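You operate a simulated robot arm through the tools that you are given. There is no shell and no other tool. Be economical: measure what you need, move in short steps, check, and stop when the job is done.

You run a simulated two-armed robot. Do the job below in one go: nothing can be reset, and whatever is moved stays where it is left.

JOB
End the oiling: halt, oiler knob to 0, drip tray to the tool ledge, oiler selector off.
Fine: halt at the infeed box first; knob before tray.
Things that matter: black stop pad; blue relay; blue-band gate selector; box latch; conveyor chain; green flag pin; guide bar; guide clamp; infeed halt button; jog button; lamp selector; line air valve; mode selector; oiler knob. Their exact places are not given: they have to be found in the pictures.

It is judged by the outcome, as a careful person would: the job done as asked, and still so three seconds after it is handed in. It fails if anything else is knocked over, pushed out of place, dropped, spilled or broken.

ROBOT AND FRAMES
Two 6-joint arms with two-finger parallel grippers on one trunk, on a base that drives. Base frame: it is fixed to the floor where the robot stands at the start and does not move with it; the origin is under the middle of the robot, x ahead of it, y to its left, z up. Readings come in m, degrees, newtons and seconds.
The left shoulder is at the start at [0.06, 0.187, 1.172], the right one opposite. With the tool pointing down near the work surface each hand reaches from about 0.1 to 0.56 m from the robot's upright axis, wherever it stands, measured 20 degrees to its own side. Places, roughly: black stop pad [1, 1.5, 1]; blue relay [-1, -3.75, 1]; blue-band gate selector [-0.4, -2.5, 1]; box latch [-0.6, -2.9, 0.9]; conveyor chain [0.4, -0.8, 0.9]; guide bar [0.75, 1.25, 1]; guide clamp [0.7, 1.2, 1]; infeed halt button [0.4, 0, 1]; jog button [-0.6, -2.6, 1]; lamp selector [0.4, 0.2, 1]; line air valve [-1, -4.4, 0.7]; mode selector [-0.5, -2.7, 1]; oiler knob [0.6, 0.6, 0.9]; oiler selector [-0.5, -2.9, 1]; orange stop pad [1, 1.75, 1]; red-band gate selector [-0.5, -2.6, 1]. Payload 1.57 kg a hand.
The TCP of each hand is the grasp point between the finger pads, 0.03 m short of the fingertips. In the tool frame z runs along the fingers and y along their closing line. Largest opening 0.11 m; finger width 0.024, thickness 0.012; the body of the gripper, 0.048 by 0.112 m, starts 0.078 m behind the TCP.
Orientation is told as [roll, pitch, yaw] about the base's x, y, z axes, in that order, counted from this pose: with the fingers straight down and closing along the base's y, the tool's x points along the base's -x, its y along +y and its z along -z.

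CONTROLS
- The arms move only by the tool play_rows. It takes "left_steps", "right_steps" or both (then of equal length, played together; a hand with none holds still); each is a list of rows, each a list of 7 numbers: the gripper command, from -1 (shut) to 1 (fully open), values between in proportion, then the shift along the tool's x, y, z in cm, then the turn, a rotation vector about the tool's x, y, z in degrees. In form: [[claw, tx, ty, tz, wx, wy, wz], ...]. A call has 1 to 12 rows; each row is the pose to reach, as a shift and turn from the pose commanded when the call began, along the tool's axes at that moment. A row lasts 0.2 s, in which the tool goes at most 0.05 m and 8.6 degrees; a call with a longer step from one row to the next is refused whole, and so is a gripper value outside its range. A pose out of reach is approached as far as the arm can. The call stops where the force on the tool passes 90 N (or 10 N more than at its start, if that is more) or the arm is blocked; 0.2 s more then pass. The fingers move at their own pace (about 0.153 m/s each) and stop on an object; they squeeze with about 24 N. The grip force told is the motor's: it shows also when the fingers shut on nothing. Time passes only in rows, and 0.2 s behind the last, so rows that repeat a pose let the fingers close. It gives the time, the measured TCP pose, the force on the tool (base axes), the opening and the grip force at its end, in the units of the frame above (readings bear some noise), with the torque about the TCP (base axes, N m) and any sound that the robot's microphone picked up, and new pictures: "views" is both (left out), scene, wrist or none (wrist: the cameras of the hands that moved).
- Cameras (640 x 400 px; columns grow to the right, rows downward): "scene" is now at [-0.0033, -0.0175, 1.7046]; the picture's right is [-0.17, -0.99, 0.00], its down [-0.81, 0.14, -0.57] and it looks along [0.57, -0.10, -0.82] (base axes); focal length 259 px, centre (320, 200). "left" rides on the left gripper at [0.07, -0.016, -0.141] in its tool frame; the picture's right is [0.23, 0.97, 0.00], its down [-0.86, 0.20, -0.48] and it looks along [-0.47, 0.11, 0.88] (tool axes); focal length 222 px, centre (320, 200). "right" rides on the right gripper at [0.07, 0.016, -0.141] in its tool frame; the picture's right is [-0.23, 0.97, 0.00], its down [-0.85, -0.20, -0.48] and it looks along [-0.47, -0.11, 0.88] (tool axes); focal length 222 px, centre (320, 200).
- raise_lower(by): slides the trunk up (or, below 0, down) by that many m; the arms and the scene camera ride with it, the base frame stays. It gives what a move gives, with no picture.
- base_move(legs): drives the robot by 1 to 6 legs, each [ahead, left, turn to the left] in m, m and degrees, along the robot's own axes; the way and the turn of a leg run together, so that a leg with both is an arc; at most 1.5 m and 180 degrees a leg. The arms and the cameras ride along, it lands a little off, and it stops where it bumps. It gives what a move gives, and a new picture of the scene camera.
- head_to(pan, tilt): turns the head with the scene camera to pan (to the left, within 86 degrees either way) and tilt (down, from -29 to 69), counted from straight ahead of the robot. It gives what a move gives, and a new picture of the scene camera.
- probe_pixels(camera, pixels): for up to 12 pixels [column, row] of the newest picture of that camera ("zoom" is the newest enlarged one), the place [x, y, z] in the base frame of the surface seen there, good to about 0.002 m, but the place of the scene camera against the robot may be out by one fixed shift of up to 0.025 m in any direction. It takes no simulated time.
- enlarge(camera, box): a new picture of the part [left, top, right, bottom] of that camera's present view, enlarged. It takes no simulated time.
- close_job(): hands the job in; it is judged then, once.

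Keep the steps short. Do not move on a guess: measure, check each grasp and each placing, and mend mistakes. In all there are 80 turns and 260 pictures (those below and enlarged ones count). Leave the grippers open and the arms clear of the work at the hand-in unless told otherwise, and finish with a single line.

The tools are called after ">>>" by a JSON object that holds its "fn" and its "kwargs". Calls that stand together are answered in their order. play_rows: Moves the arms, as the interface text tells. Its arguments: {"type":"object","properties":{"left_steps":{"type":"array","items":{"type":"array","items":{"type":"number"}}},"right_steps":{"type":"array","items":{"type":"array","items":{"type":"number"}}},"views":{"type":"string","enum":["both","scene","wrist","none"]}},"required":[]} The other tools are called the same way: raise_lower (by) slides the trunk up or down; base_move (legs) drives the base; head_to (pan, tilt) turns the head that bears the scene camera; probe_pixels (camera, pixels) gives the place of the surface under pixels of a picture; enlarge (camera, box) takes an enlarged picture of a part of a camera's view; close_job () hands the job in.

At the start:

```text
time_s: 0.0
left_eef_pos: [0.4459, 0.3499, 1.2815]
left_tcp_rot: [0.1, 0.0, 0.0]
left_contact_force: [0.5, -0.3, 0.3]
left_ft_torque: [-0.02, 0.0, 0.0]
left_opening: 0.1099
left_grip_force: 0.1
right_eef_pos: [0.4455, -0.0253, 1.2416]
right_tcp_rot: [0.0, 0.0, 0.0]
right_contact_force: [-0.4, 0.0, 0.4]
right_ft_torque: [-0.01, -0.03, 0.02]
right_opening: 0.1101
right_grip_force: 0.0
trunk travel left (down, up): [-0.8, 0.19]
robot x, y, heading: [-0.0041, 0.0042, -0.2]
head pan, tilt: [-9.8, 55.0]
```

scene: 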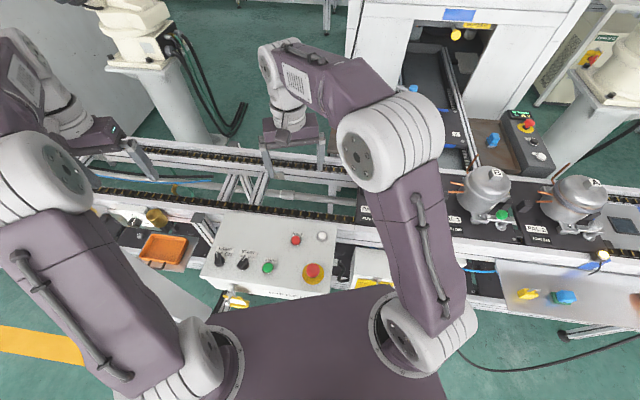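
right: 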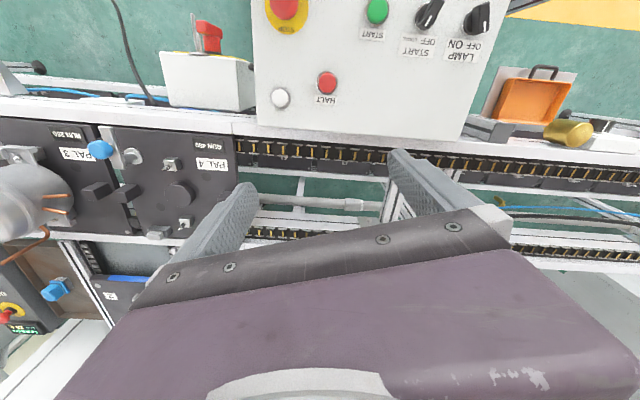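
left: 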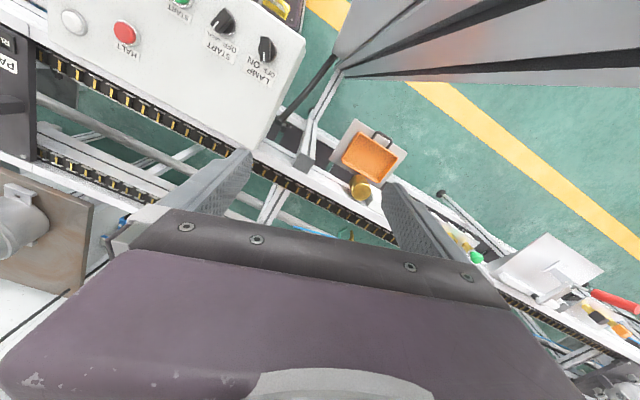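

I see the infeed box in the middle (red button about 295,240) and the orange tray with a brass knob on the left. I enlarge both.

>>> {"fn": "enlarge", "kwargs": {"camera": "scene", "box": [190, 200, 350, 300]}}

>>> {"fn": "enlarge", "kwargs": {"camera": "left", "box": [300, 90, 460, 240]}}

>>> {"fn": "enlarge", "kwargs": {"camera": "right", "box": [240, 0, 640, 170]}}

>>> {"fn": "probe_pixels", "kwargs": {"camera": "right", "pixels": [[327, 80], [325, 100], [280, 98], [300, 120], [440, 120], [540, 100], [570, 128], [500, 90], [478, 20]]}}

```text
4.00 times, centred on (270, 250) of scene
```

zoom: 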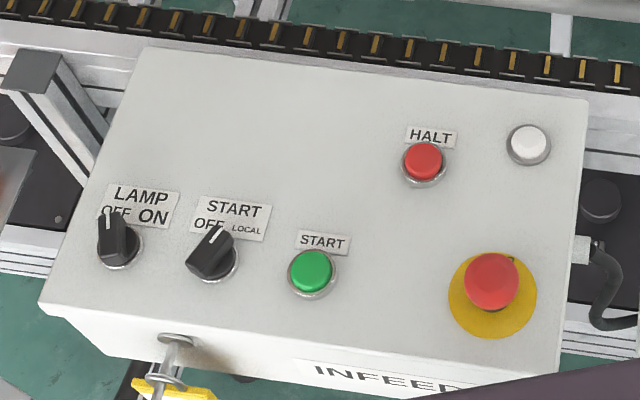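

```text
2.67 times, centred on (380, 165) of left
```

zoom: 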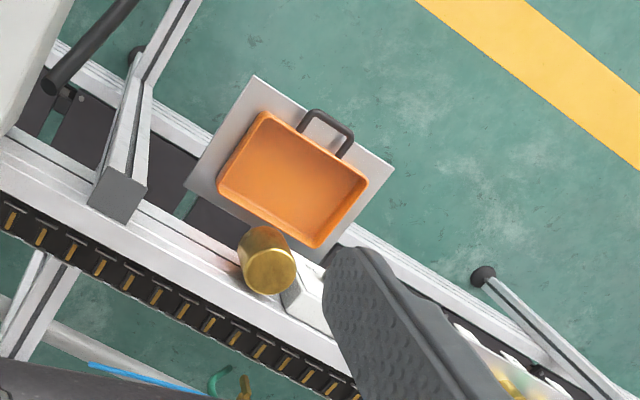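

```text
1.60 times, centred on (440, 85) of right
```

zoom: 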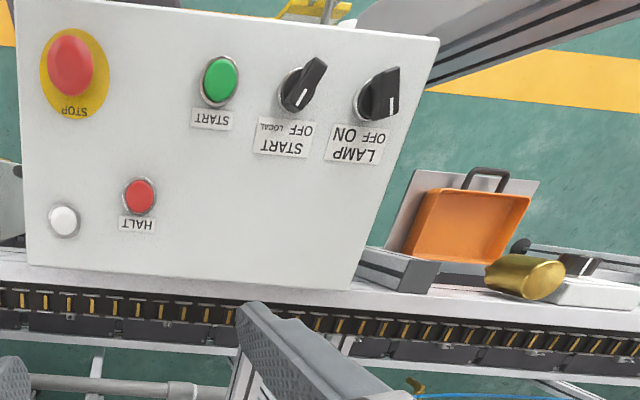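

```text
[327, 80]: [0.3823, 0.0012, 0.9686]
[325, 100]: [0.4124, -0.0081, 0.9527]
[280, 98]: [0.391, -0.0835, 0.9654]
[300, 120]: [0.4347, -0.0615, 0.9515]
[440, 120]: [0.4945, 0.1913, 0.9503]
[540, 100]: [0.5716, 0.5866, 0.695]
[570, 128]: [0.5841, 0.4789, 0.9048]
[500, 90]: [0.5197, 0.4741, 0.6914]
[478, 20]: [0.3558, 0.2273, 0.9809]
```

The halt button is labelled HALT at about (0.382, 0.001, 0.969). I'll shut the right hand and bring its tips to about 3 cm above it.

>>> {"fn": "play_rows", "kwargs": {"right_steps": [[-1, 2, 1, 4, 0, 0, 0], [-1, 4, 2, 8, 0, 0, 0], [-1, 6.3, 2.6, 12, 0, 0, 0], [-1, 6.3, 2.6, 16, 0, 0, 0], [-1, 6.3, 2.6, 20, 0, 0, 0], [-1, 6.3, 2.6, 20, 0, 0, 0]], "views": "both"}}

```text
time_s: 1.4
left_eef_pos: [0.4453, 0.3526, 1.2811]
left_tcp_rot: [0.0, 0.1, 0.0]
left_contact_force: [-0.4, -0.1, -1.0]
left_ft_torque: [-0.01, 0.0, 0.01]
left_opening: 0.11
left_grip_force: 0.1
right_eef_pos: [0.3814, -0.001, 1.0416]
right_tcp_rot: [0.0, 0.0, 0.0]
right_contact_force: [-0.9, 0.2, 0.2]
right_ft_torque: [0.0, -0.03, -0.02]
right_opening: 0.0001
right_grip_force: 21.1
trunk travel left (down, up): [-0.8, 0.19]
robot x, y, heading: [0.0013, 0.001, -0.2]
head pan, tilt: [-9.8, 55.0]
```

scene: 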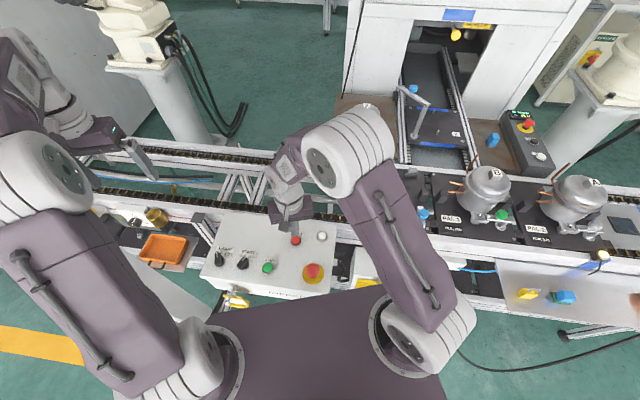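
right: 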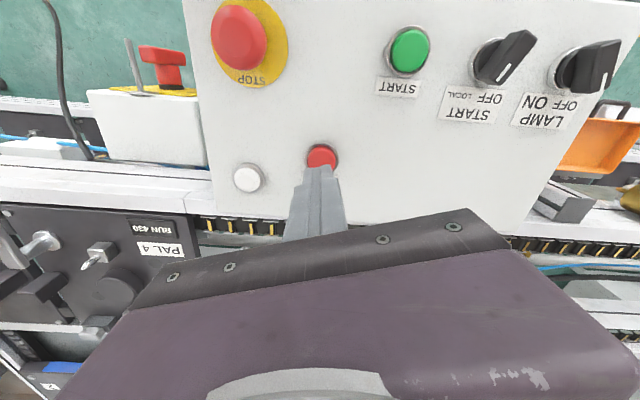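

The tips are over the button; I probe the button and panel near it.

>>> {"fn": "probe_pixels", "kwargs": {"camera": "right", "pixels": [[321, 147], [312, 155], [333, 155], [321, 159], [350, 180], [290, 120], [350, 120], [319, 168]]}}

>>> {"fn": "enlarge", "kwargs": {"camera": "right", "box": [260, 120, 380, 200]}}

```text
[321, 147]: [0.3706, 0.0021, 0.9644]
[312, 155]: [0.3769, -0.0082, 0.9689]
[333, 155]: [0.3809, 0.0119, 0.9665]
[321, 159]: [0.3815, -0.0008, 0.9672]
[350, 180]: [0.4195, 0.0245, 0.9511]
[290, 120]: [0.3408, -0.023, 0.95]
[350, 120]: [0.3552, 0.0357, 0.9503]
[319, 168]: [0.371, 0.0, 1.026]
```

```text
5.00 times, centred on (320, 160) of right
```

zoom: 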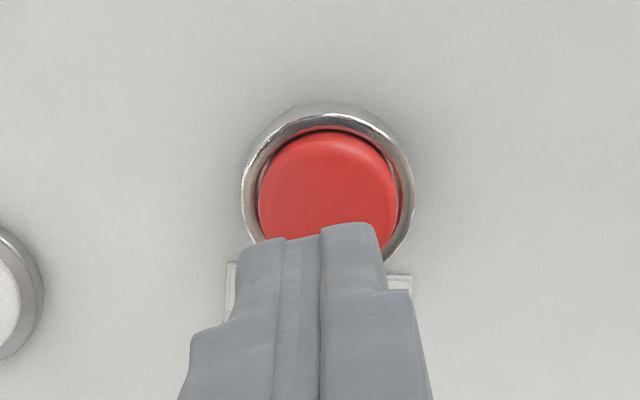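

The button centre is (0.381, 0.001) and its top is at z 0.968; my tips are at 1.012. I press down in small steps, then lift.

>>> {"fn": "play_rows", "kwargs": {"right_steps": [[-1, 0, 0.1, 2, 0, 0, 0], [-1, 0, 0.1, 4, 0, 0, 0], [-1, 0, 0.1, 4.4, 0, 0, 0], [-1, 0, 0.1, 4.6, 0, 0, 0], [-1, 0, 0.1, 4.8, 0, 0, 0], [-1, 0, 0.1, 5.0, 0, 0, 0]], "views": "wrist"}}

```text
time_s: 2.8
left_eef_pos: [0.4457, 0.3508, 1.2812]
left_tcp_rot: [0.0, 0.1, 0.0]
left_contact_force: [-0.6, 0.1, 0.4]
left_ft_torque: [0.0, 0.0, -0.02]
left_opening: 0.11
left_grip_force: 0.1
right_eef_pos: [0.3832, 0.0009, 0.9914]
right_tcp_rot: [0.0, -0.1, 0.1]
right_contact_force: [-1.5, -0.8, 5.1]
right_ft_torque: [-0.01, 0.05, 0.05]
right_opening: 0.0001
right_grip_force: 21.5
trunk travel left (down, up): [-0.8, 0.19]
robot x, y, heading: [0.0014, -0.0009, -0.1]
head pan, tilt: [-9.8, 55.0]
heard: click
```

right: 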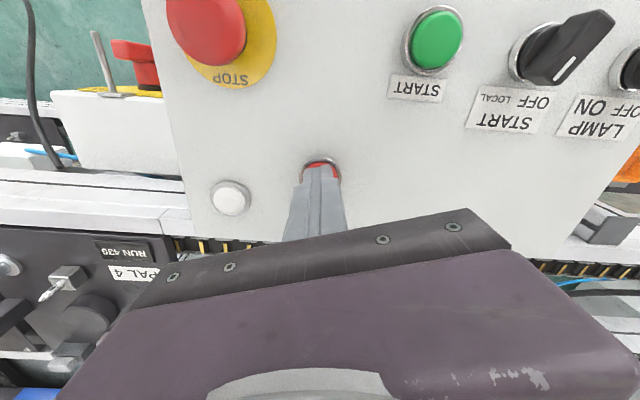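

A click was heard. I lift the right hand well clear and open it, then look at the result and towards the oiler.

>>> {"fn": "play_rows", "kwargs": {"right_steps": [[-1, 0, 0, -4, 0, 0, 0], [-1, 0, 0, -8, 0, 0, 0], [-1, 0, 0, -12, 0, 0, 0], [-1, 0, 0, -16.5, 0, 0, 0], [-1, 2, -2, -21, 0, 0, 0], [-1, 6, -5, -24, 0, 0, 0], [-1, 9, -8, -25, 0, 0, 0]], "views": "wrist"}}

>>> {"fn": "head_to", "kwargs": {"pan": 30, "tilt": 40}}

```text
refused: row 5 steps farther than a row can; nothing moved
```

```text
time_s: 3.9
left_eef_pos: [0.4457, 0.3523, 1.2808]
left_tcp_rot: [0.1, -0.1, -0.1]
left_contact_force: [0.0, 0.7, -0.3]
left_ft_torque: [0.01, 0.01, 0.0]
left_opening: 0.1099
left_grip_force: 0.1
right_eef_pos: [0.3826, 0.0014, 0.9914]
right_tcp_rot: [0.0, 0.1, -0.1]
right_contact_force: [0.6, -0.1, 5.6]
right_ft_torque: [-0.02, -0.04, -0.03]
right_opening: 0.0001
right_grip_force: 21.1
trunk travel left (down, up): [-0.8, 0.19]
robot x, y, heading: [-0.0019, -0.0021, -0.2]
head pan, tilt: [30.0, 40.0]
```

scene: 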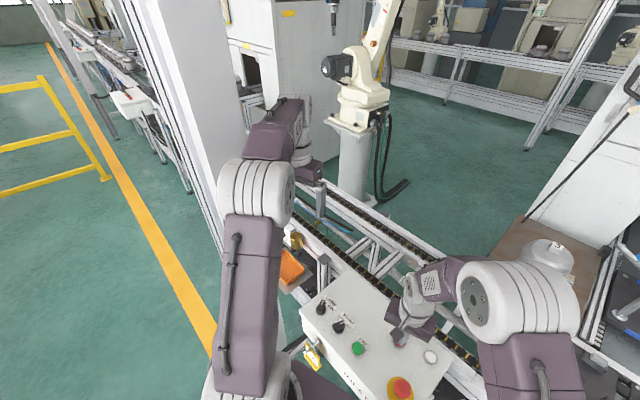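

Refused for step size. I lift with smaller steps.

>>> {"fn": "play_rows", "kwargs": {"right_steps": [[-1, 0, 0, -4, 0, 0, 0], [-1, 0, 0, -8, 0, 0, 0], [-1, 0, 0, -12, 0, 0, 0], [-1, 0, 0, -16, 0, 0, 0], [-1, 2, -2, -19, 0, 0, 0], [-1, 4, -4, -22, 0, 0, 0], [-1, 6, -7, -24, 0, 0, 0], [-1, 8, -10, -25, 0, 0, 0]], "views": "wrist"}}

>>> {"fn": "enlarge", "kwargs": {"camera": "left", "box": [330, 120, 410, 210]}}

>>> {"fn": "probe_pixels", "kwargs": {"camera": "left", "pixels": [[361, 191], [355, 180], [367, 192], [369, 159], [345, 158], [389, 168], [382, 137], [395, 155], [354, 122], [378, 185], [345, 168], [382, 147]]}}

```text
time_s: 5.7
left_eef_pos: [0.4441, 0.3514, 1.2827]
left_tcp_rot: [0.1, -0.1, 0.0]
left_contact_force: [0.7, 0.2, 0.0]
left_ft_torque: [0.02, -0.01, 0.02]
left_opening: 0.1102
left_grip_force: 0.0
right_eef_pos: [0.3023, -0.1009, 1.243]
right_tcp_rot: [-0.1, 0.0, 0.1]
right_contact_force: [-0.3, -0.3, -0.2]
right_ft_torque: [0.02, -0.02, -0.04]
right_opening: 0.0
right_grip_force: 21.8
trunk travel left (down, up): [-0.8, 0.19]
robot x, y, heading: [-0.0006, -0.0016, 0.2]
head pan, tilt: [30.0, 40.0]
```

right: 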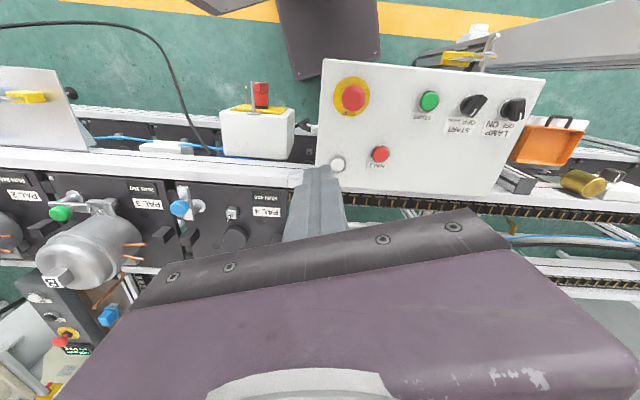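

```text
4.44 times, centred on (370, 165) of left
```

zoom: 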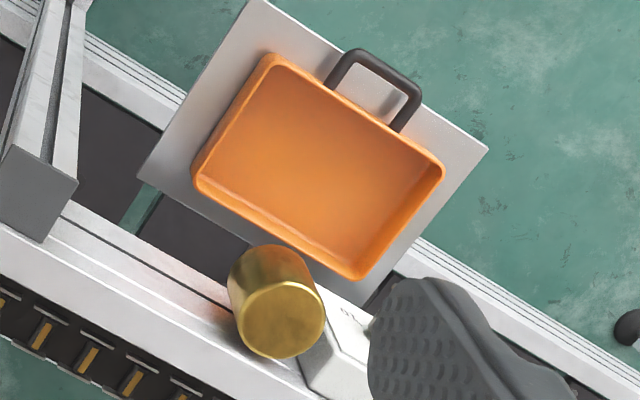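

```text
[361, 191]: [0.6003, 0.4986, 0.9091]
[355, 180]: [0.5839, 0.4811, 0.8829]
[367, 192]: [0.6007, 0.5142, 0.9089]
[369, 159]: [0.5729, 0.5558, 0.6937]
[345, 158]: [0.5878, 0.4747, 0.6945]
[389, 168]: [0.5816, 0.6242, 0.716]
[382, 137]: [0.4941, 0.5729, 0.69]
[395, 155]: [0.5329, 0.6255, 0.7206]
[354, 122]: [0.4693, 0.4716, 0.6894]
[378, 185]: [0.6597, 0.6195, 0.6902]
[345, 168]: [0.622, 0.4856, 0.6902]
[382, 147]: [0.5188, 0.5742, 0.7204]
```

The knob is around (0.60, 0.50, 0.91), too far for the left hand here. Before driving left, I check the big pale shape to the left.

>>> {"fn": "probe_pixels", "kwargs": {"camera": "left", "pixels": [[360, 60], [420, 20], [500, 60], [600, 40], [345, 20], [320, 110], [550, 270]]}}

>>> {"fn": "probe_pixels", "kwargs": {"camera": "scene", "pixels": [[180, 50], [200, 150], [215, 215], [228, 280], [160, 60], [225, 120], [305, 345], [330, 375], [130, 100], [150, 200]]}}

>>> {"fn": "enlarge", "kwargs": {"camera": "scene", "box": [60, 0, 380, 200]}}

>>> {"fn": "head_to", "kwargs": {"pan": 10, "tilt": 69}}

```text
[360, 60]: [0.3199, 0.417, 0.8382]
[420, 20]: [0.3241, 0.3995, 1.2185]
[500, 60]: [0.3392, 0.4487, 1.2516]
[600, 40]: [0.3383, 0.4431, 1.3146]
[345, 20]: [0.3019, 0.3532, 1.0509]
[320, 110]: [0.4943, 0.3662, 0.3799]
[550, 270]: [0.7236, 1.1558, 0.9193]
```

```text
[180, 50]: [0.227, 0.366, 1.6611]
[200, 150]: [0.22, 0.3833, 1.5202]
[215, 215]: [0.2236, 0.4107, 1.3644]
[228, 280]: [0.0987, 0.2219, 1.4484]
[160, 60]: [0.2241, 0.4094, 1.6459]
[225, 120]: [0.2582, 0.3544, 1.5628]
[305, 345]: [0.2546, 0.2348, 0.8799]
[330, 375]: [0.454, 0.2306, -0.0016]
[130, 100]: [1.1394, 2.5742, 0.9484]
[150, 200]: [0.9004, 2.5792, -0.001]
```

```text
2.00 times, centred on (220, 100) of scene
```

zoom: 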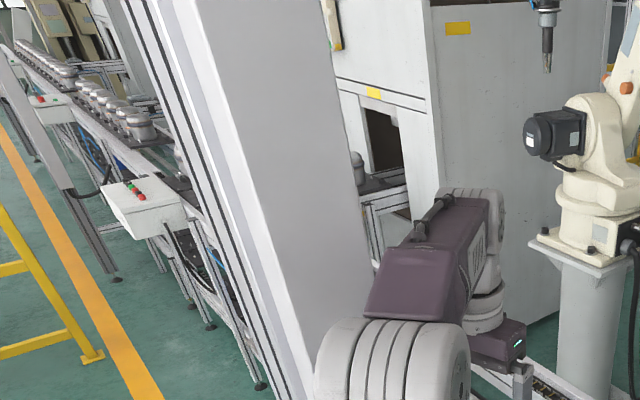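

```text
time_s: 6.6
left_eef_pos: [0.4471, 0.3511, 1.2809]
left_tcp_rot: [0.0, -0.1, -0.1]
left_contact_force: [0.3, 0.5, 0.3]
left_ft_torque: [0.0, -0.04, 0.01]
left_opening: 0.11
left_grip_force: 0.1
right_eef_pos: [0.304, -0.0981, 1.2417]
right_tcp_rot: [0.0, 0.0, 0.0]
right_contact_force: [0.5, -0.2, 0.3]
right_ft_torque: [-0.03, 0.0, -0.01]
right_opening: 0.0001
right_grip_force: 21.6
trunk travel left (down, up): [-0.8, 0.19]
robot x, y, heading: [-0.0005, 0.0009, -0.3]
head pan, tilt: [10.0, 68.8]
```

scene: 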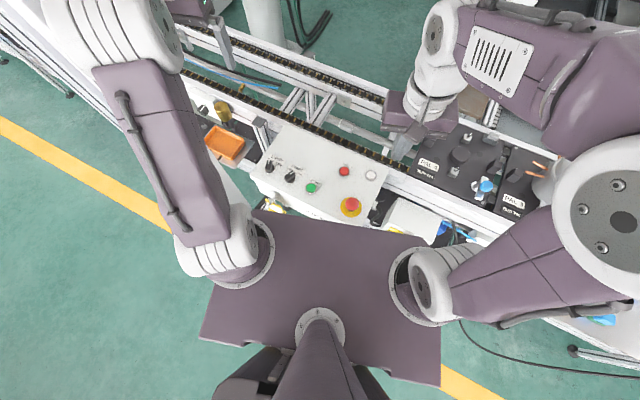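

There is a tall pillar near (0.28, 0.40) between me and the oiler. I measure the trunk plate, pillar and nearby floor.

>>> {"fn": "probe_pixels", "kwargs": {"camera": "scene", "pixels": [[262, 212], [425, 238], [200, 338], [440, 385], [225, 145], [222, 110], [205, 165], [215, 185], [270, 205], [240, 150], [190, 85], [225, 165]]}}

>>> {"fn": "head_to", "kwargs": {"pan": 75, "tilt": 50}}

```text
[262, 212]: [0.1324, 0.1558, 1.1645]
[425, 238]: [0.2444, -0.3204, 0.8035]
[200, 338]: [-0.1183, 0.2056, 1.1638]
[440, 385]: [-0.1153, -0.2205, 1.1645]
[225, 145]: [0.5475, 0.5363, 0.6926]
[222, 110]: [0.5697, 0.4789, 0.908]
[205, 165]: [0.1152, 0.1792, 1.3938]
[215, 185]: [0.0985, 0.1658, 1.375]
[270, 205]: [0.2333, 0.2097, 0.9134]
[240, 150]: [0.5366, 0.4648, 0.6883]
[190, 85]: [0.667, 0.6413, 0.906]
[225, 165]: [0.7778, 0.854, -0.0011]
```

```text
time_s: 8.0
left_eef_pos: [0.4457, 0.3522, 1.2822]
left_tcp_rot: [0.0, -0.1, -0.1]
left_contact_force: [-0.6, 0.3, 0.4]
left_ft_torque: [0.01, -0.03, 0.02]
left_opening: 0.1101
left_grip_force: 0.1
right_eef_pos: [0.3033, -0.0988, 1.242]
right_tcp_rot: [0.0, 0.0, 0.0]
right_contact_force: [-0.2, -0.4, 0.0]
right_ft_torque: [-0.04, 0.01, 0.0]
right_opening: 0.0
right_grip_force: 21.1
trunk travel left (down, up): [-0.8, 0.19]
robot x, y, heading: [0.002, 0.0, 0.2]
head pan, tilt: [75.0, 50.0]
```

scene: 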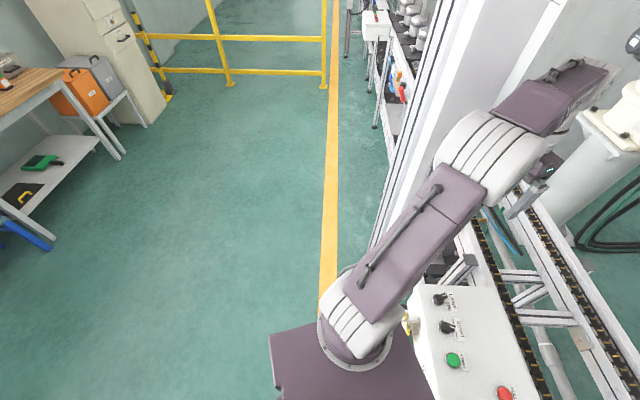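

The aisle to the left is free. Now I look right for the tool ledge (the pale plate with the yellow handle).

>>> {"fn": "head_to", "kwargs": {"pan": -40, "tilt": 45}}

>>> {"fn": "enlarge", "kwargs": {"camera": "right", "box": [0, 40, 320, 240]}}

>>> {"fn": "enlarge", "kwargs": {"camera": "left", "box": [420, 180, 640, 360]}}

```text
time_s: 9.9
left_eef_pos: [0.4459, 0.3525, 1.2817]
left_tcp_rot: [0.0, 0.0, -0.1]
left_contact_force: [0.6, -0.5, 0.1]
left_ft_torque: [0.04, -0.02, -0.02]
left_opening: 0.1103
left_grip_force: 0.0
right_eef_pos: [0.3036, -0.0985, 1.2419]
right_tcp_rot: [-0.1, 0.0, 0.0]
right_contact_force: [-0.2, 0.2, 0.5]
right_ft_torque: [0.01, -0.02, -0.01]
right_opening: 0.0
right_grip_force: 21.1
trunk travel left (down, up): [-0.8, 0.19]
robot x, y, heading: [-0.0009, -0.0046, -0.1]
head pan, tilt: [-40.0, 45.0]
```

scene: 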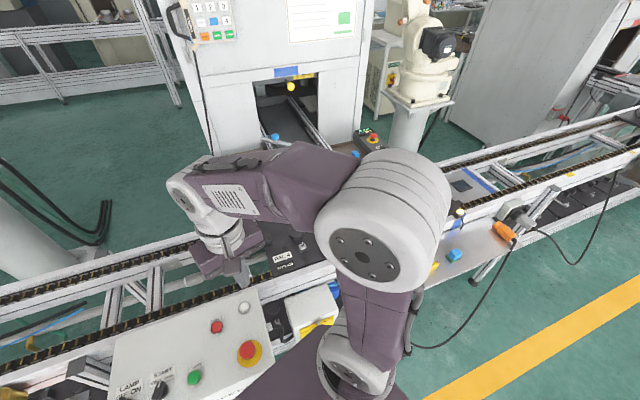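

```text
2.00 times, centred on (160, 140) of right
```

zoom: 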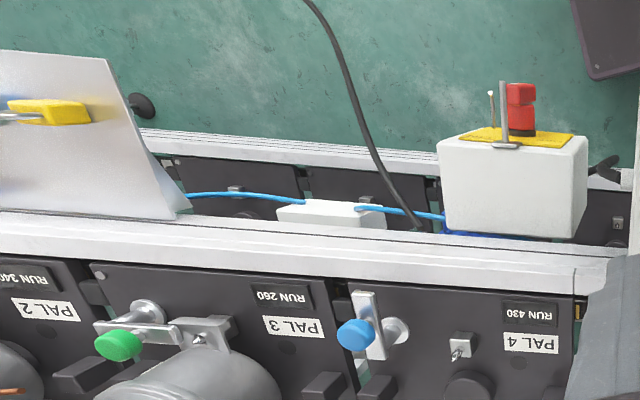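

```text
2.22 times, centred on (530, 270) of left
```

zoom: 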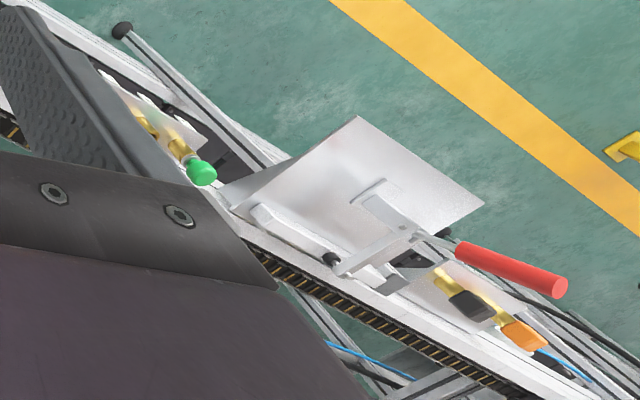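

>>> {"fn": "enlarge", "kwargs": {"camera": "scene", "box": [400, 170, 640, 320]}}

>>> {"fn": "probe_pixels", "kwargs": {"camera": "scene", "pixels": [[454, 256], [504, 232], [470, 240], [440, 280], [480, 225], [435, 266], [520, 250], [620, 300], [470, 345]]}}

```text
2.67 times, centred on (520, 245) of scene
```

zoom: 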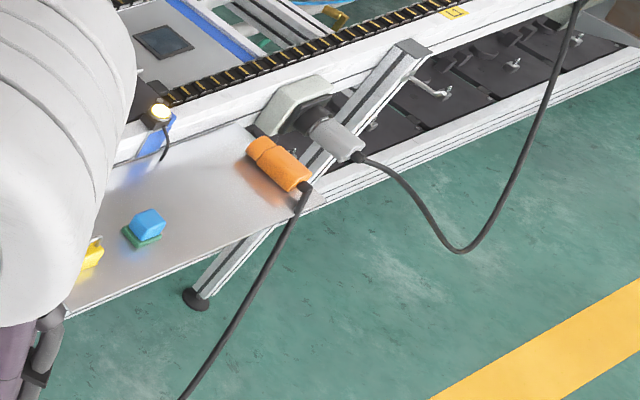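

```text
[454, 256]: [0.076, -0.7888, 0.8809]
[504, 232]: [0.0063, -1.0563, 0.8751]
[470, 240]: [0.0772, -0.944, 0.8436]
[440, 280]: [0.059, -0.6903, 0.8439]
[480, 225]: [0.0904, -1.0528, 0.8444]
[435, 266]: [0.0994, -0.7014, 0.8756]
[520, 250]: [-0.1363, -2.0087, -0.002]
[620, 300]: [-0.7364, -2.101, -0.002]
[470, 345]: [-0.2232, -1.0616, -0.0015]
```

The ledge with tools at right (z 0.844, y −0.65…−1.05) looks like the tool ledge. For the oiler I must go round the pillar to its left. First I draw the left hand in, away from the pillar.

>>> {"fn": "play_rows", "kwargs": {"left_steps": [[1, 0, -4, 0, 0, 0, 0], [1, 0, -8, -1, 0, 0, 0], [1, 0, -12, -2, 0, 0, 0], [1, 2, -15, -3, 0, 0, 0], [1, 6, -16, -4, 0, 0, 0], [1, 10, -17, -4, 0, 0, 0]], "right_steps": [[-1, 0, -2, 0, 0, 0, 0], [-1, 0, -4, 0, 0, 0, 0], [-1, 0, -6, 0, 0, 0, 0], [-1, 0, -6, 0, 0, 0, 0], [-1, 0, -6, 0, 0, 0, 0], [-1, 0, -6, 0, 0, 0, 0]], "views": "none"}}

>>> {"fn": "head_to", "kwargs": {"pan": 50, "tilt": 55}}

```text
time_s: 11.3
left_eef_pos: [0.3446, 0.1826, 1.3234]
left_tcp_rot: [0.0, 0.0, 0.0]
left_contact_force: [-0.7, 0.6, -0.2]
left_ft_torque: [-0.02, -0.03, -0.01]
left_opening: 0.11
left_grip_force: 0.1
right_eef_pos: [0.3036, -0.1573, 1.2422]
right_tcp_rot: [0.0, -0.1, -0.1]
right_contact_force: [-0.4, -0.2, -0.4]
right_ft_torque: [0.01, -0.01, -0.02]
right_opening: 0.0
right_grip_force: 20.9
trunk travel left (down, up): [-0.8, 0.19]
robot x, y, heading: [-0.0016, 0.0025, -0.0]
head pan, tilt: [-40.0, 45.0]
```

```text
time_s: 12.9
left_eef_pos: [0.3468, 0.1818, 1.3228]
left_tcp_rot: [0.0, 0.0, 0.0]
left_contact_force: [0.4, 0.4, -0.1]
left_ft_torque: [0.03, 0.01, -0.01]
left_opening: 0.1099
left_grip_force: 0.0
right_eef_pos: [0.3043, -0.1583, 1.2422]
right_tcp_rot: [0.0, 0.0, 0.0]
right_contact_force: [-0.9, 0.1, 0.2]
right_ft_torque: [-0.02, 0.03, -0.02]
right_opening: 0.0
right_grip_force: 21.4
trunk travel left (down, up): [-0.8, 0.19]
robot x, y, heading: [-0.0021, 0.0019, -0.3]
head pan, tilt: [50.0, 55.0]
```

scene: 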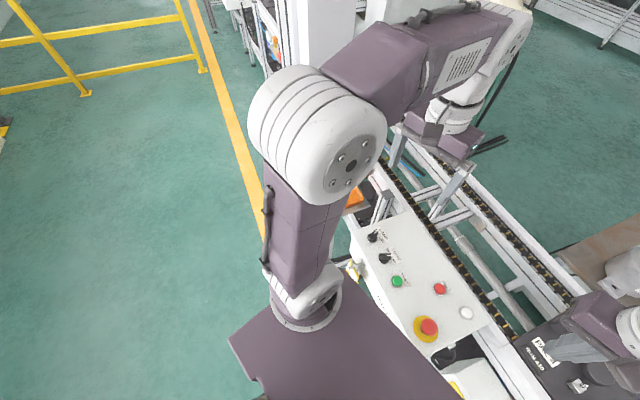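

The left elbow swings outward; I check how near it is to the pillar.

>>> {"fn": "probe_pixels", "kwargs": {"camera": "scene", "pixels": [[270, 110], [320, 80], [350, 120], [300, 40], [345, 40], [400, 50], [285, 40]]}}

```text
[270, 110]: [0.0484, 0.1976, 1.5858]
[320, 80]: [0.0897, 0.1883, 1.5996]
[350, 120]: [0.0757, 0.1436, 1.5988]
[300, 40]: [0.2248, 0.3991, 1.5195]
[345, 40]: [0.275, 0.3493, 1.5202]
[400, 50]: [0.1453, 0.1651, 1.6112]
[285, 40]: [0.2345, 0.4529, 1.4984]
```

Elbow is well clear. I back off 0.35 m, then move left 0.85 m.

>>> {"fn": "base_move", "kwargs": {"legs": [[-0.35, 0, 0], [0, 0.85, 0]]}}

>>> {"fn": "head_to", "kwargs": {"pan": -25, "tilt": 45}}

```text
time_s: 19.3
left_eef_pos: [-0.0012, 1.0378, 1.3223]
left_tcp_rot: [0.1, 0.1, 0.0]
left_contact_force: [0.1, -0.7, 0.6]
left_ft_torque: [-0.01, -0.01, 0.01]
left_opening: 0.1101
left_grip_force: 0.0
right_eef_pos: [-0.0437, 0.6979, 1.2425]
right_tcp_rot: [0.0, 0.0, 0.0]
right_contact_force: [-0.1, 0.5, -0.6]
right_ft_torque: [-0.03, 0.03, -0.06]
right_opening: 0.0
right_grip_force: 21.6
trunk travel left (down, up): [-0.8, 0.19]
robot x, y, heading: [-0.3483, 0.8552, 0.2]
head pan, tilt: [50.0, 55.0]
```

scene: 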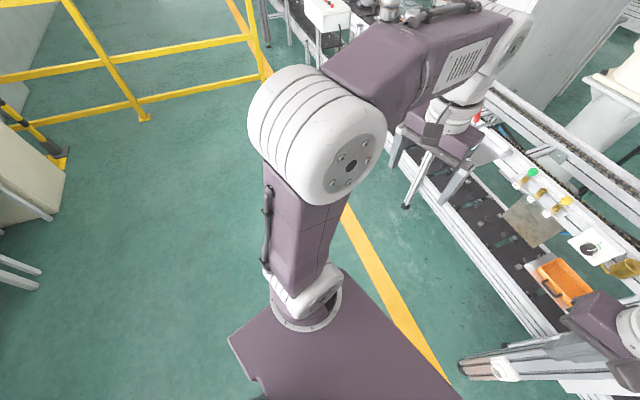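

```text
time_s: 20.8
left_eef_pos: [-0.0014, 1.0399, 1.3232]
left_tcp_rot: [0.0, 0.0, 0.0]
left_contact_force: [-0.1, 0.0, 0.9]
left_ft_torque: [-0.01, -0.01, -0.01]
left_opening: 0.1101
left_grip_force: 0.0
right_eef_pos: [-0.0438, 0.6987, 1.2421]
right_tcp_rot: [0.1, 0.1, -0.1]
right_contact_force: [0.0, -0.4, -0.4]
right_ft_torque: [0.05, -0.01, 0.02]
right_opening: 0.0
right_grip_force: 20.9
trunk travel left (down, up): [-0.8, 0.19]
robot x, y, heading: [-0.3473, 0.854, -0.0]
head pan, tilt: [-25.0, 45.0]
```

scene: 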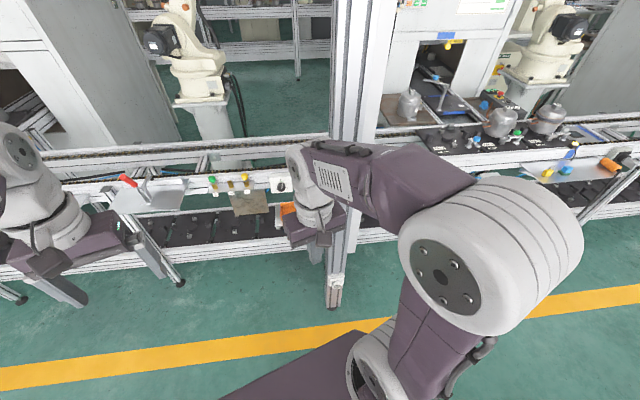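

>>> {"fn": "enlarge", "kwargs": {"camera": "scene", "box": [170, 150, 350, 262]}}

>>> {"fn": "probe_pixels", "kwargs": {"camera": "scene", "pixels": [[282, 186], [247, 181], [212, 183], [250, 203], [200, 252], [250, 255], [335, 300], [180, 280], [150, 200], [128, 181], [352, 210]]}}

```text
3.56 times, centred on (260, 206) of scene
```

zoom: 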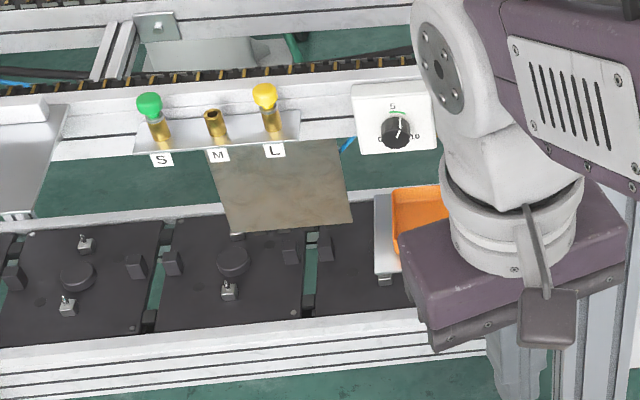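

```text
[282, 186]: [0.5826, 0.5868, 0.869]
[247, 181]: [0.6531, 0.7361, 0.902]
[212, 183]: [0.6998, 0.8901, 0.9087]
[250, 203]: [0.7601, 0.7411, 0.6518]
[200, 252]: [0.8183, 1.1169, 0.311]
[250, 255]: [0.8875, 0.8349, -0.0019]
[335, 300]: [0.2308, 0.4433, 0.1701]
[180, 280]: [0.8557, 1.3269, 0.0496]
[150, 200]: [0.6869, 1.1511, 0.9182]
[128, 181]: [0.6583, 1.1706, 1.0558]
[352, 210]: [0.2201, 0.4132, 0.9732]
```

The oiler knob is actually the black dial at about (0.583, 0.587, 0.869) on a sloped plate with a 0–10 scale. The line slants here, so I drive ahead 0.40 m, then turn 18° right.

>>> {"fn": "base_move", "kwargs": {"legs": [[0.4, 0, 0], [0, 0, -18]]}}

>>> {"fn": "head_to", "kwargs": {"pan": -5, "tilt": 55}}

```text
time_s: 24.3
left_eef_pos: [0.4379, 0.9232, 1.3234]
left_tcp_rot: [0.0, 0.0, -18.1]
left_contact_force: [-0.4, 0.3, -0.3]
left_ft_torque: [0.0, 0.0, -0.01]
left_opening: 0.1099
left_grip_force: 0.0
right_eef_pos: [0.2936, 0.6138, 1.2419]
right_tcp_rot: [0.0, 0.0, -18.1]
right_contact_force: [-0.1, 0.1, 0.2]
right_ft_torque: [-0.03, 0.0, -0.01]
right_opening: 0.0
right_grip_force: 21.1
trunk travel left (down, up): [-0.8, 0.19]
robot x, y, heading: [0.0501, 0.8572, -17.8]
head pan, tilt: [-25.0, 45.0]
```

scene: 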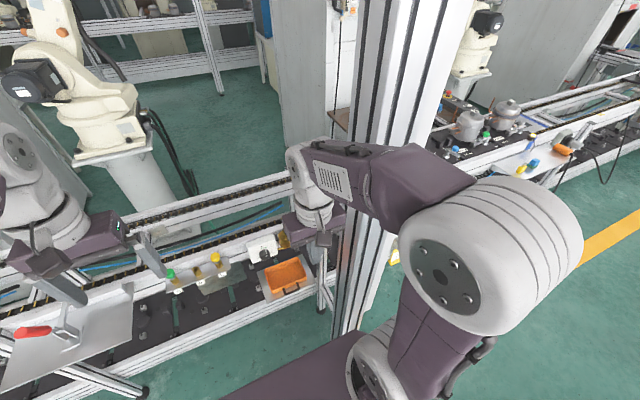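

```text
time_s: 25.1
left_eef_pos: [0.4392, 0.9237, 1.323]
left_tcp_rot: [0.0, 0.0, -18.1]
left_contact_force: [-0.2, 0.0, 0.1]
left_ft_torque: [-0.01, 0.0, -0.02]
left_opening: 0.1099
left_grip_force: 0.0
right_eef_pos: [0.2938, 0.613, 1.2419]
right_tcp_rot: [0.0, 0.1, -18.0]
right_contact_force: [0.6, 0.6, 0.3]
right_ft_torque: [-0.02, 0.02, 0.03]
right_opening: 0.0
right_grip_force: 21.1
trunk travel left (down, up): [-0.8, 0.19]
robot x, y, heading: [0.0532, 0.8563, -17.9]
head pan, tilt: [-5.0, 55.0]
```

scene: 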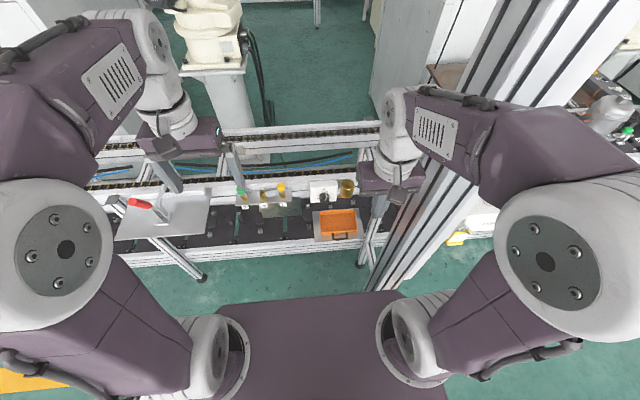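

>>> {"fn": "enlarge", "kwargs": {"camera": "scene", "box": [290, 165, 390, 250]}}

>>> {"fn": "probe_pixels", "kwargs": {"camera": "scene", "pixels": [[324, 196], [312, 185], [312, 201], [335, 184], [336, 200], [345, 188], [338, 222], [342, 236], [320, 228], [316, 237], [365, 255], [430, 200]]}}

```text
4.71 times, centred on (340, 208) of scene
```

zoom: 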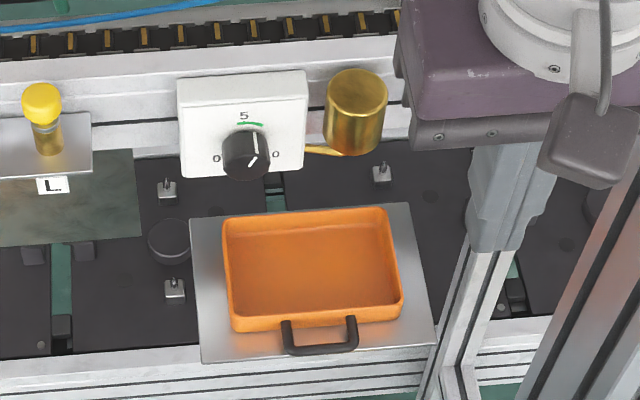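

```text
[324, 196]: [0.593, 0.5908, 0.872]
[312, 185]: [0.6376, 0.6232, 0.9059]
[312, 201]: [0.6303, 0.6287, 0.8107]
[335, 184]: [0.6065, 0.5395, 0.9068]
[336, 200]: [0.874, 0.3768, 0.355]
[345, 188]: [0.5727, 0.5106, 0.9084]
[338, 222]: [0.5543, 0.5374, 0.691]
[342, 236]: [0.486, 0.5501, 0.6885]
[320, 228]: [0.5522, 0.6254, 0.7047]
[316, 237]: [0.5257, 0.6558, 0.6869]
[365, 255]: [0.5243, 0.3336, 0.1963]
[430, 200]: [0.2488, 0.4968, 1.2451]
```

The knob's box face is nearly vertical, facing (−0.94, 0.34), pointer a bit right of 5; 0 is at left. I need a level hand. First I move the right hand ahead and left, clear of the pillar, then pitch it.

>>> {"fn": "play_rows", "kwargs": {"right_steps": [[0.3, -1, 3, 0, 0, 0, 0], [0.3, -4, 6, 0, 0, 0, 0], [0.3, -8, 7, 0, 0, 0, 0], [0.3, -12, 7, 2, 0, 0, 0], [0.3, -15, 7, 4, 0, 0, 0], [0.3, -15, 7, 4, 0, 0, 0]], "views": "none"}}

>>> {"fn": "play_rows", "kwargs": {"right_steps": [[0.3, 0, 0, 1, 0, -8, 0], [0.3, 0, 0, 2, 0, -16, 0], [0.3, 0, 0, 4, 0, -24, 0], [0.3, 0, 0, 6, 0, -32, 0], [0.3, 0, 0, 8, 0, -40, 0], [0.3, 0, 0, 10, 0, -48, 0], [0.3, 0, 0, 12, 0, -56, 0], [0.3, 0, 0, 13, 0, -64, 0], [0.3, 0, 0, 14, 0, -72, 0], [0.3, 0, 0, 15, 0, -80, 0], [0.3, 0, 0, 15, 0, -86, 0]], "views": "both"}}

```text
time_s: 26.6
left_eef_pos: [0.4386, 0.9241, 1.3233]
left_tcp_rot: [-0.1, 0.0, -18.0]
left_contact_force: [0.3, -0.2, 0.2]
left_ft_torque: [0.0, -0.02, -0.02]
left_opening: 0.1101
left_grip_force: 0.1
right_eef_pos: [0.4544, 0.6334, 1.2019]
right_tcp_rot: [0.1, -0.1, -17.9]
right_contact_force: [0.0, 0.2, 0.5]
right_ft_torque: [0.05, -0.03, -0.05]
right_opening: 0.0715
right_grip_force: 0.0
trunk travel left (down, up): [-0.8, 0.19]
robot x, y, heading: [0.0486, 0.8552, -18.0]
head pan, tilt: [-5.0, 55.0]
```

```text
time_s: 28.9
left_eef_pos: [0.4453, 0.9243, 1.3208]
left_tcp_rot: [0.0, 0.1, -18.0]
left_contact_force: [0.2, -0.6, -0.7]
left_ft_torque: [0.02, 0.04, 0.0]
left_opening: 0.11
left_grip_force: 0.0
right_eef_pos: [0.5906, 0.6739, 1.1219]
right_tcp_rot: [-24.3, -81.7, 4.6]
right_contact_force: [-0.5, 0.6, 0.4]
right_ft_torque: [0.01, 0.0, 0.0]
right_opening: 0.0714
right_grip_force: 0.0
right hand out of reach, approached as far as the arm can: row 4, 5, 6, 7, 8, 9, 10, 11
trunk travel left (down, up): [-0.8, 0.19]
robot x, y, heading: [0.0519, 0.8555, -17.6]
head pan, tilt: [-5.0, 55.0]
```

scene: 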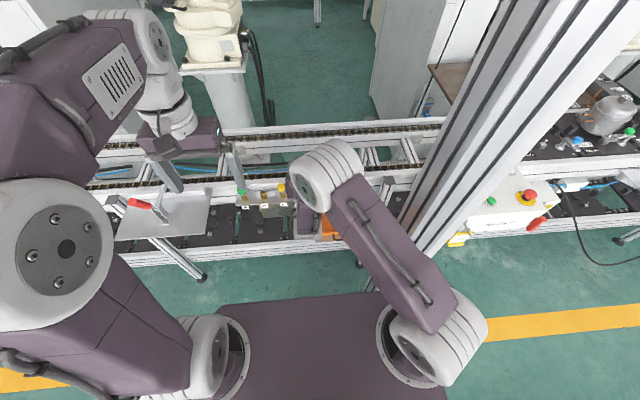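
right: 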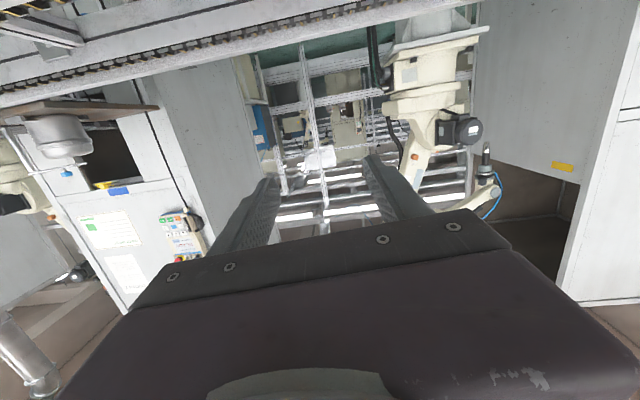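

The level hand was too close to the shoulder. I back the base off 0.15 m (away from the pillar) to give room, then correct the pose.

>>> {"fn": "base_move", "kwargs": {"legs": [[-0.15, 0, 0]]}}

```text
time_s: 30.3
left_eef_pos: [0.2989, 0.9687, 1.3226]
left_tcp_rot: [0.0, 0.1, -17.9]
left_contact_force: [0.3, -0.1, -0.6]
left_ft_torque: [0.01, -0.01, -0.02]
left_opening: 0.1099
left_grip_force: 0.0
right_eef_pos: [0.4435, 0.7184, 1.1225]
right_tcp_rot: [-23.6, -81.6, 3.8]
right_contact_force: [0.4, -0.1, -0.4]
right_ft_torque: [0.0, 0.03, -0.03]
right_opening: 0.0715
right_grip_force: 0.0
trunk travel left (down, up): [-0.8, 0.19]
robot x, y, heading: [-0.0861, 0.9056, -18.0]
head pan, tilt: [-5.0, 55.0]
```

scene: 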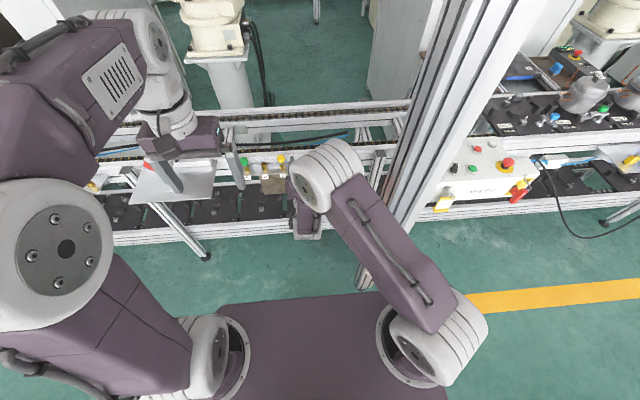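

The hand now points along (0.93, −0.34, −0.13). I level it and lower it to a standoff about 13 cm in front of the knob.

>>> {"fn": "play_rows", "kwargs": {"right_steps": [[0.3, 4, -1, 1, 0, -1.5, 0.5], [0.3, 8, -2, 2.5, 0, -3, 1], [0.3, 12, -3, 4, 0, -4.5, 2], [0.3, 16, -4, 5.5, 0, -6, 3], [0.3, 20, -5, 7, 0, -7.7, 3.3], [0.3, 23, -5.4, 8.5, 0, -7.7, 3.3], [0.3, 25.1, -5.4, 8.8, 0, -7.7, 3.3], [0.3, 25.1, -5.4, 8.8, 0, -7.7, 3.3]], "views": "both"}}

```text
time_s: 32.1
left_eef_pos: [0.2979, 0.9692, 1.3223]
left_tcp_rot: [0.0, 0.0, -18.0]
left_contact_force: [0.1, -0.8, 0.4]
left_ft_torque: [-0.03, -0.03, 0.02]
left_opening: 0.1099
left_grip_force: 0.0
right_eef_pos: [0.4747, 0.6363, 0.8635]
right_tcp_rot: [-147.7, -89.6, 127.9]
right_contact_force: [0.0, -0.5, 0.3]
right_ft_torque: [-0.01, 0.0, 0.0]
right_opening: 0.0714
right_grip_force: 0.1
right hand out of reach, approached as far as the arm can: row 1, 2, 3, 4, 5, 6, 7, 8
trunk travel left (down, up): [-0.8, 0.19]
robot x, y, heading: [-0.0882, 0.9035, -18.3]
head pan, tilt: [-5.0, 55.0]
```

scene: 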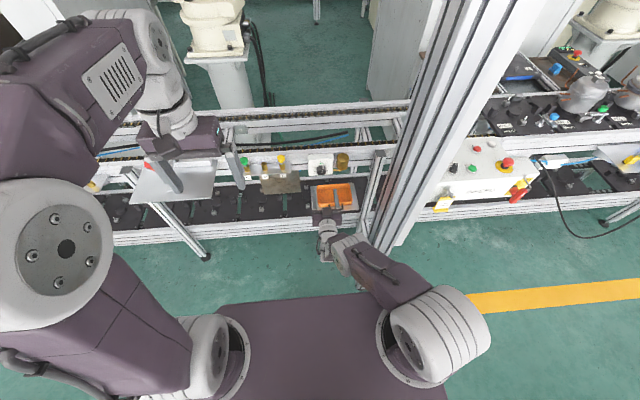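
right: 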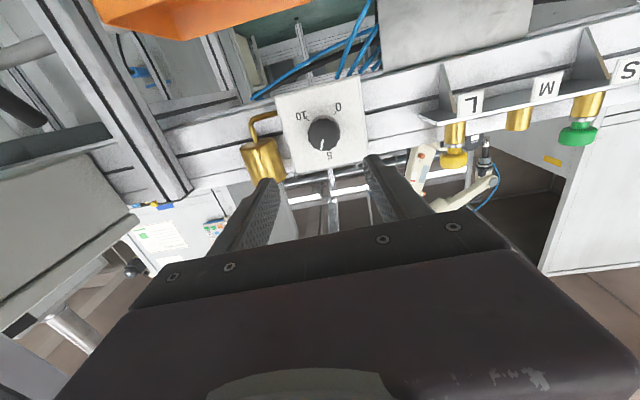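

The pose is good. The wrist picture shows the knob at (323,131), upside down. I enlarge and probe.

>>> {"fn": "enlarge", "kwargs": {"camera": "right", "box": [260, 70, 390, 190]}}

>>> {"fn": "probe_pixels", "kwargs": {"camera": "right", "pixels": [[323, 131], [313, 131], [333, 131], [323, 121], [323, 141], [287, 103], [355, 95], [296, 165], [360, 160], [345, 130]]}}

```text
3.33 times, centred on (325, 130) of right
```

zoom: 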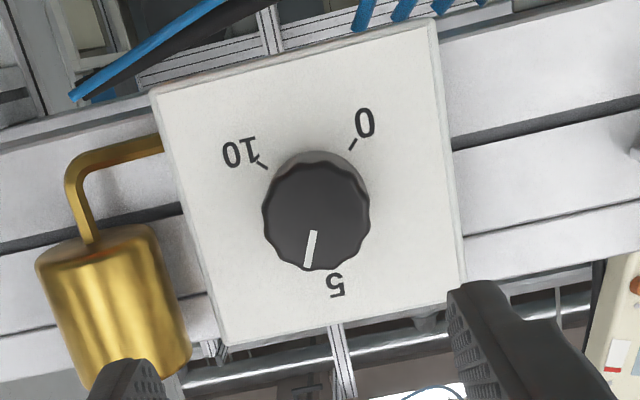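

```text
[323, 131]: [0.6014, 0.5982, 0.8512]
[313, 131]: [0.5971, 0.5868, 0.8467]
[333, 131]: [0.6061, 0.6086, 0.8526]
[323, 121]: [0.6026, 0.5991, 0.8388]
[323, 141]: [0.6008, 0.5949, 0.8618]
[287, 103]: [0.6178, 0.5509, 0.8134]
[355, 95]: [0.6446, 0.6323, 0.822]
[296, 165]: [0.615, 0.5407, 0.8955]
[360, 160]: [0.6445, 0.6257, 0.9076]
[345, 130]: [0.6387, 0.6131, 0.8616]
```

>>> {"fn": "probe_pixels", "kwargs": {"camera": "zoom", "pixels": [[349, 149], [356, 140], [260, 161], [265, 166], [308, 264], [314, 234], [317, 212], [365, 124], [335, 284], [238, 152], [266, 212], [368, 205]]}}

```text
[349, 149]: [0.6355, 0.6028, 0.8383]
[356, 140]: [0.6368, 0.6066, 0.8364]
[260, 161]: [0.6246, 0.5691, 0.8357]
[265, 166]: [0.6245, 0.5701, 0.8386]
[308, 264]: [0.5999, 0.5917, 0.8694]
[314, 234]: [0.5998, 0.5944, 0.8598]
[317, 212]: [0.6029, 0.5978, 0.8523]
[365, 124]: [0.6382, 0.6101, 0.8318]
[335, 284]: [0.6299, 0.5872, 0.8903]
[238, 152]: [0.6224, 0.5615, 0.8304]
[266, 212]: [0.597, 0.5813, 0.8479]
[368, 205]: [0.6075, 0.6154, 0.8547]
```

Knob centre: lateral 0.761, z 0.852, diameter ~37 mm, protruding 30 mm; pointer ~15° right of top (≈5.5), 0 tick ~126° left of top. I advance 8 cm aligned, and check.

>>> {"fn": "play_rows", "kwargs": {"right_steps": [[0.3, 1.15, 0.6, 0, 0, 0, 0], [0.3, 1.15, 0.6, 4, 0, 0, 0], [0.3, 1.15, 0.6, 8, 0, 0, 0], [0.3, 1.15, 0.6, 8, 0, 0, 0]], "views": "wrist"}}

>>> {"fn": "enlarge", "kwargs": {"camera": "right", "box": [220, 90, 420, 220]}}

```text
time_s: 33.1
left_eef_pos: [0.2974, 0.9695, 1.3235]
left_tcp_rot: [-0.1, -0.1, -18.0]
left_contact_force: [0.0, -0.1, 0.9]
left_ft_torque: [-0.01, 0.01, 0.01]
left_opening: 0.11
left_grip_force: 0.0
right_eef_pos: [0.5178, 0.628, 0.8859]
right_tcp_rot: [-179.6, -89.8, 159.9]
right_contact_force: [-0.5, 0.2, -0.6]
right_ft_torque: [-0.03, -0.02, -0.01]
right_opening: 0.0713
right_grip_force: 0.1
right hand out of reach, approached as far as the arm can: row 2, 3, 4
trunk travel left (down, up): [-0.8, 0.19]
robot x, y, heading: [-0.0881, 0.9004, -17.9]
head pan, tilt: [-5.0, 55.0]
```

right: 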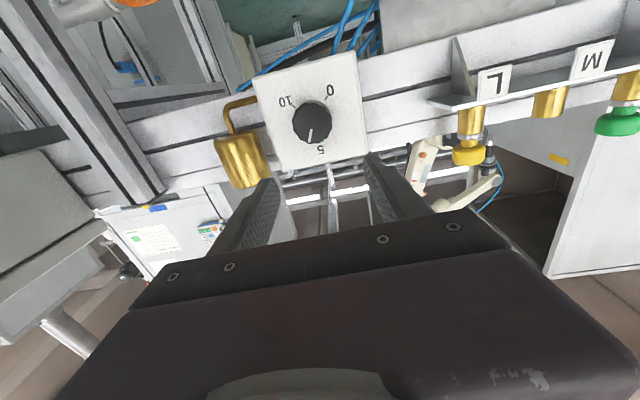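

```text
3.08 times, centred on (320, 155) of right
```

zoom: 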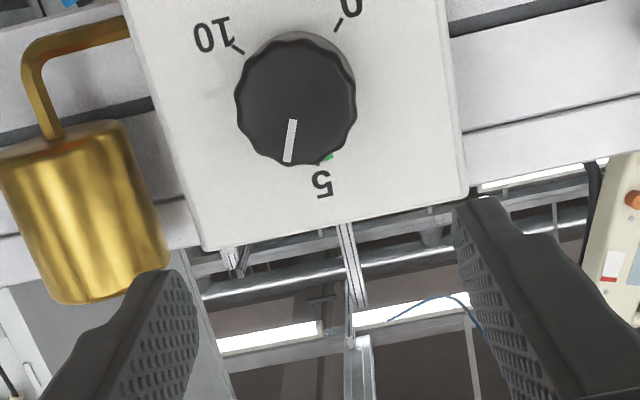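

Out of reach by a few centimetres. I retract the hand 8 cm, then drive 0.10 m ahead.

>>> {"fn": "play_rows", "kwargs": {"right_steps": [[0.3, 0, 0, -4, 0, 0, 0], [0.3, 0, 0, -8, 0, 0, 0], [0.3, 1, 0, -8, 0, 0, 0]], "views": "none"}}

>>> {"fn": "base_move", "kwargs": {"legs": [[0.1, 0, 0]]}}

```text
time_s: 33.9
left_eef_pos: [0.2977, 0.969, 1.3228]
left_tcp_rot: [0.0, 0.0, -18.0]
left_contact_force: [0.4, 0.0, -0.4]
left_ft_torque: [0.02, -0.01, 0.03]
left_opening: 0.11
left_grip_force: 0.1
right_eef_pos: [0.4636, 0.6635, 0.8638]
right_tcp_rot: [-158.1, -89.7, 138.4]
right_contact_force: [0.2, -0.7, -0.1]
right_ft_torque: [-0.03, -0.02, -0.02]
right_opening: 0.0712
right_grip_force: 0.0
right hand out of reach, approached as far as the arm can: row 1, 2, 3
trunk travel left (down, up): [-0.8, 0.19]
robot x, y, heading: [-0.0875, 0.9042, -17.8]
head pan, tilt: [-5.0, 55.0]
```

```text
time_s: 35.1
left_eef_pos: [0.3909, 0.9402, 1.3233]
left_tcp_rot: [0.0, -0.2, -17.8]
left_contact_force: [0.9, 0.7, -0.4]
left_ft_torque: [0.03, 0.0, 0.02]
left_opening: 0.1101
left_grip_force: 0.2
right_eef_pos: [0.5568, 0.6339, 0.8631]
right_tcp_rot: [-156.3, -89.6, 136.5]
right_contact_force: [0.0, 0.3, -0.3]
right_ft_torque: [-0.02, 0.0, 0.01]
right_opening: 0.0715
right_grip_force: 0.0
trunk travel left (down, up): [-0.8, 0.19]
robot x, y, heading: [0.0072, 0.871, -17.7]
head pan, tilt: [-5.0, 55.0]
```

scene: 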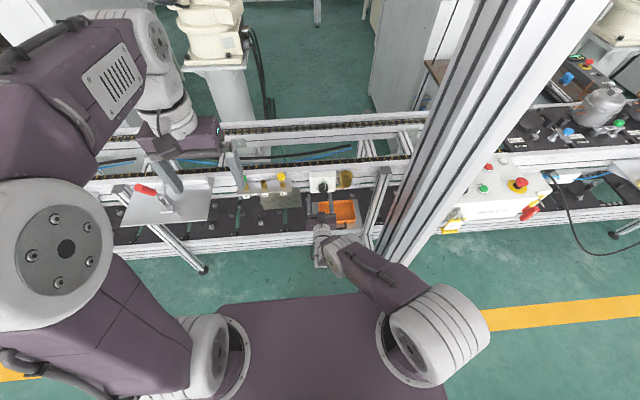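

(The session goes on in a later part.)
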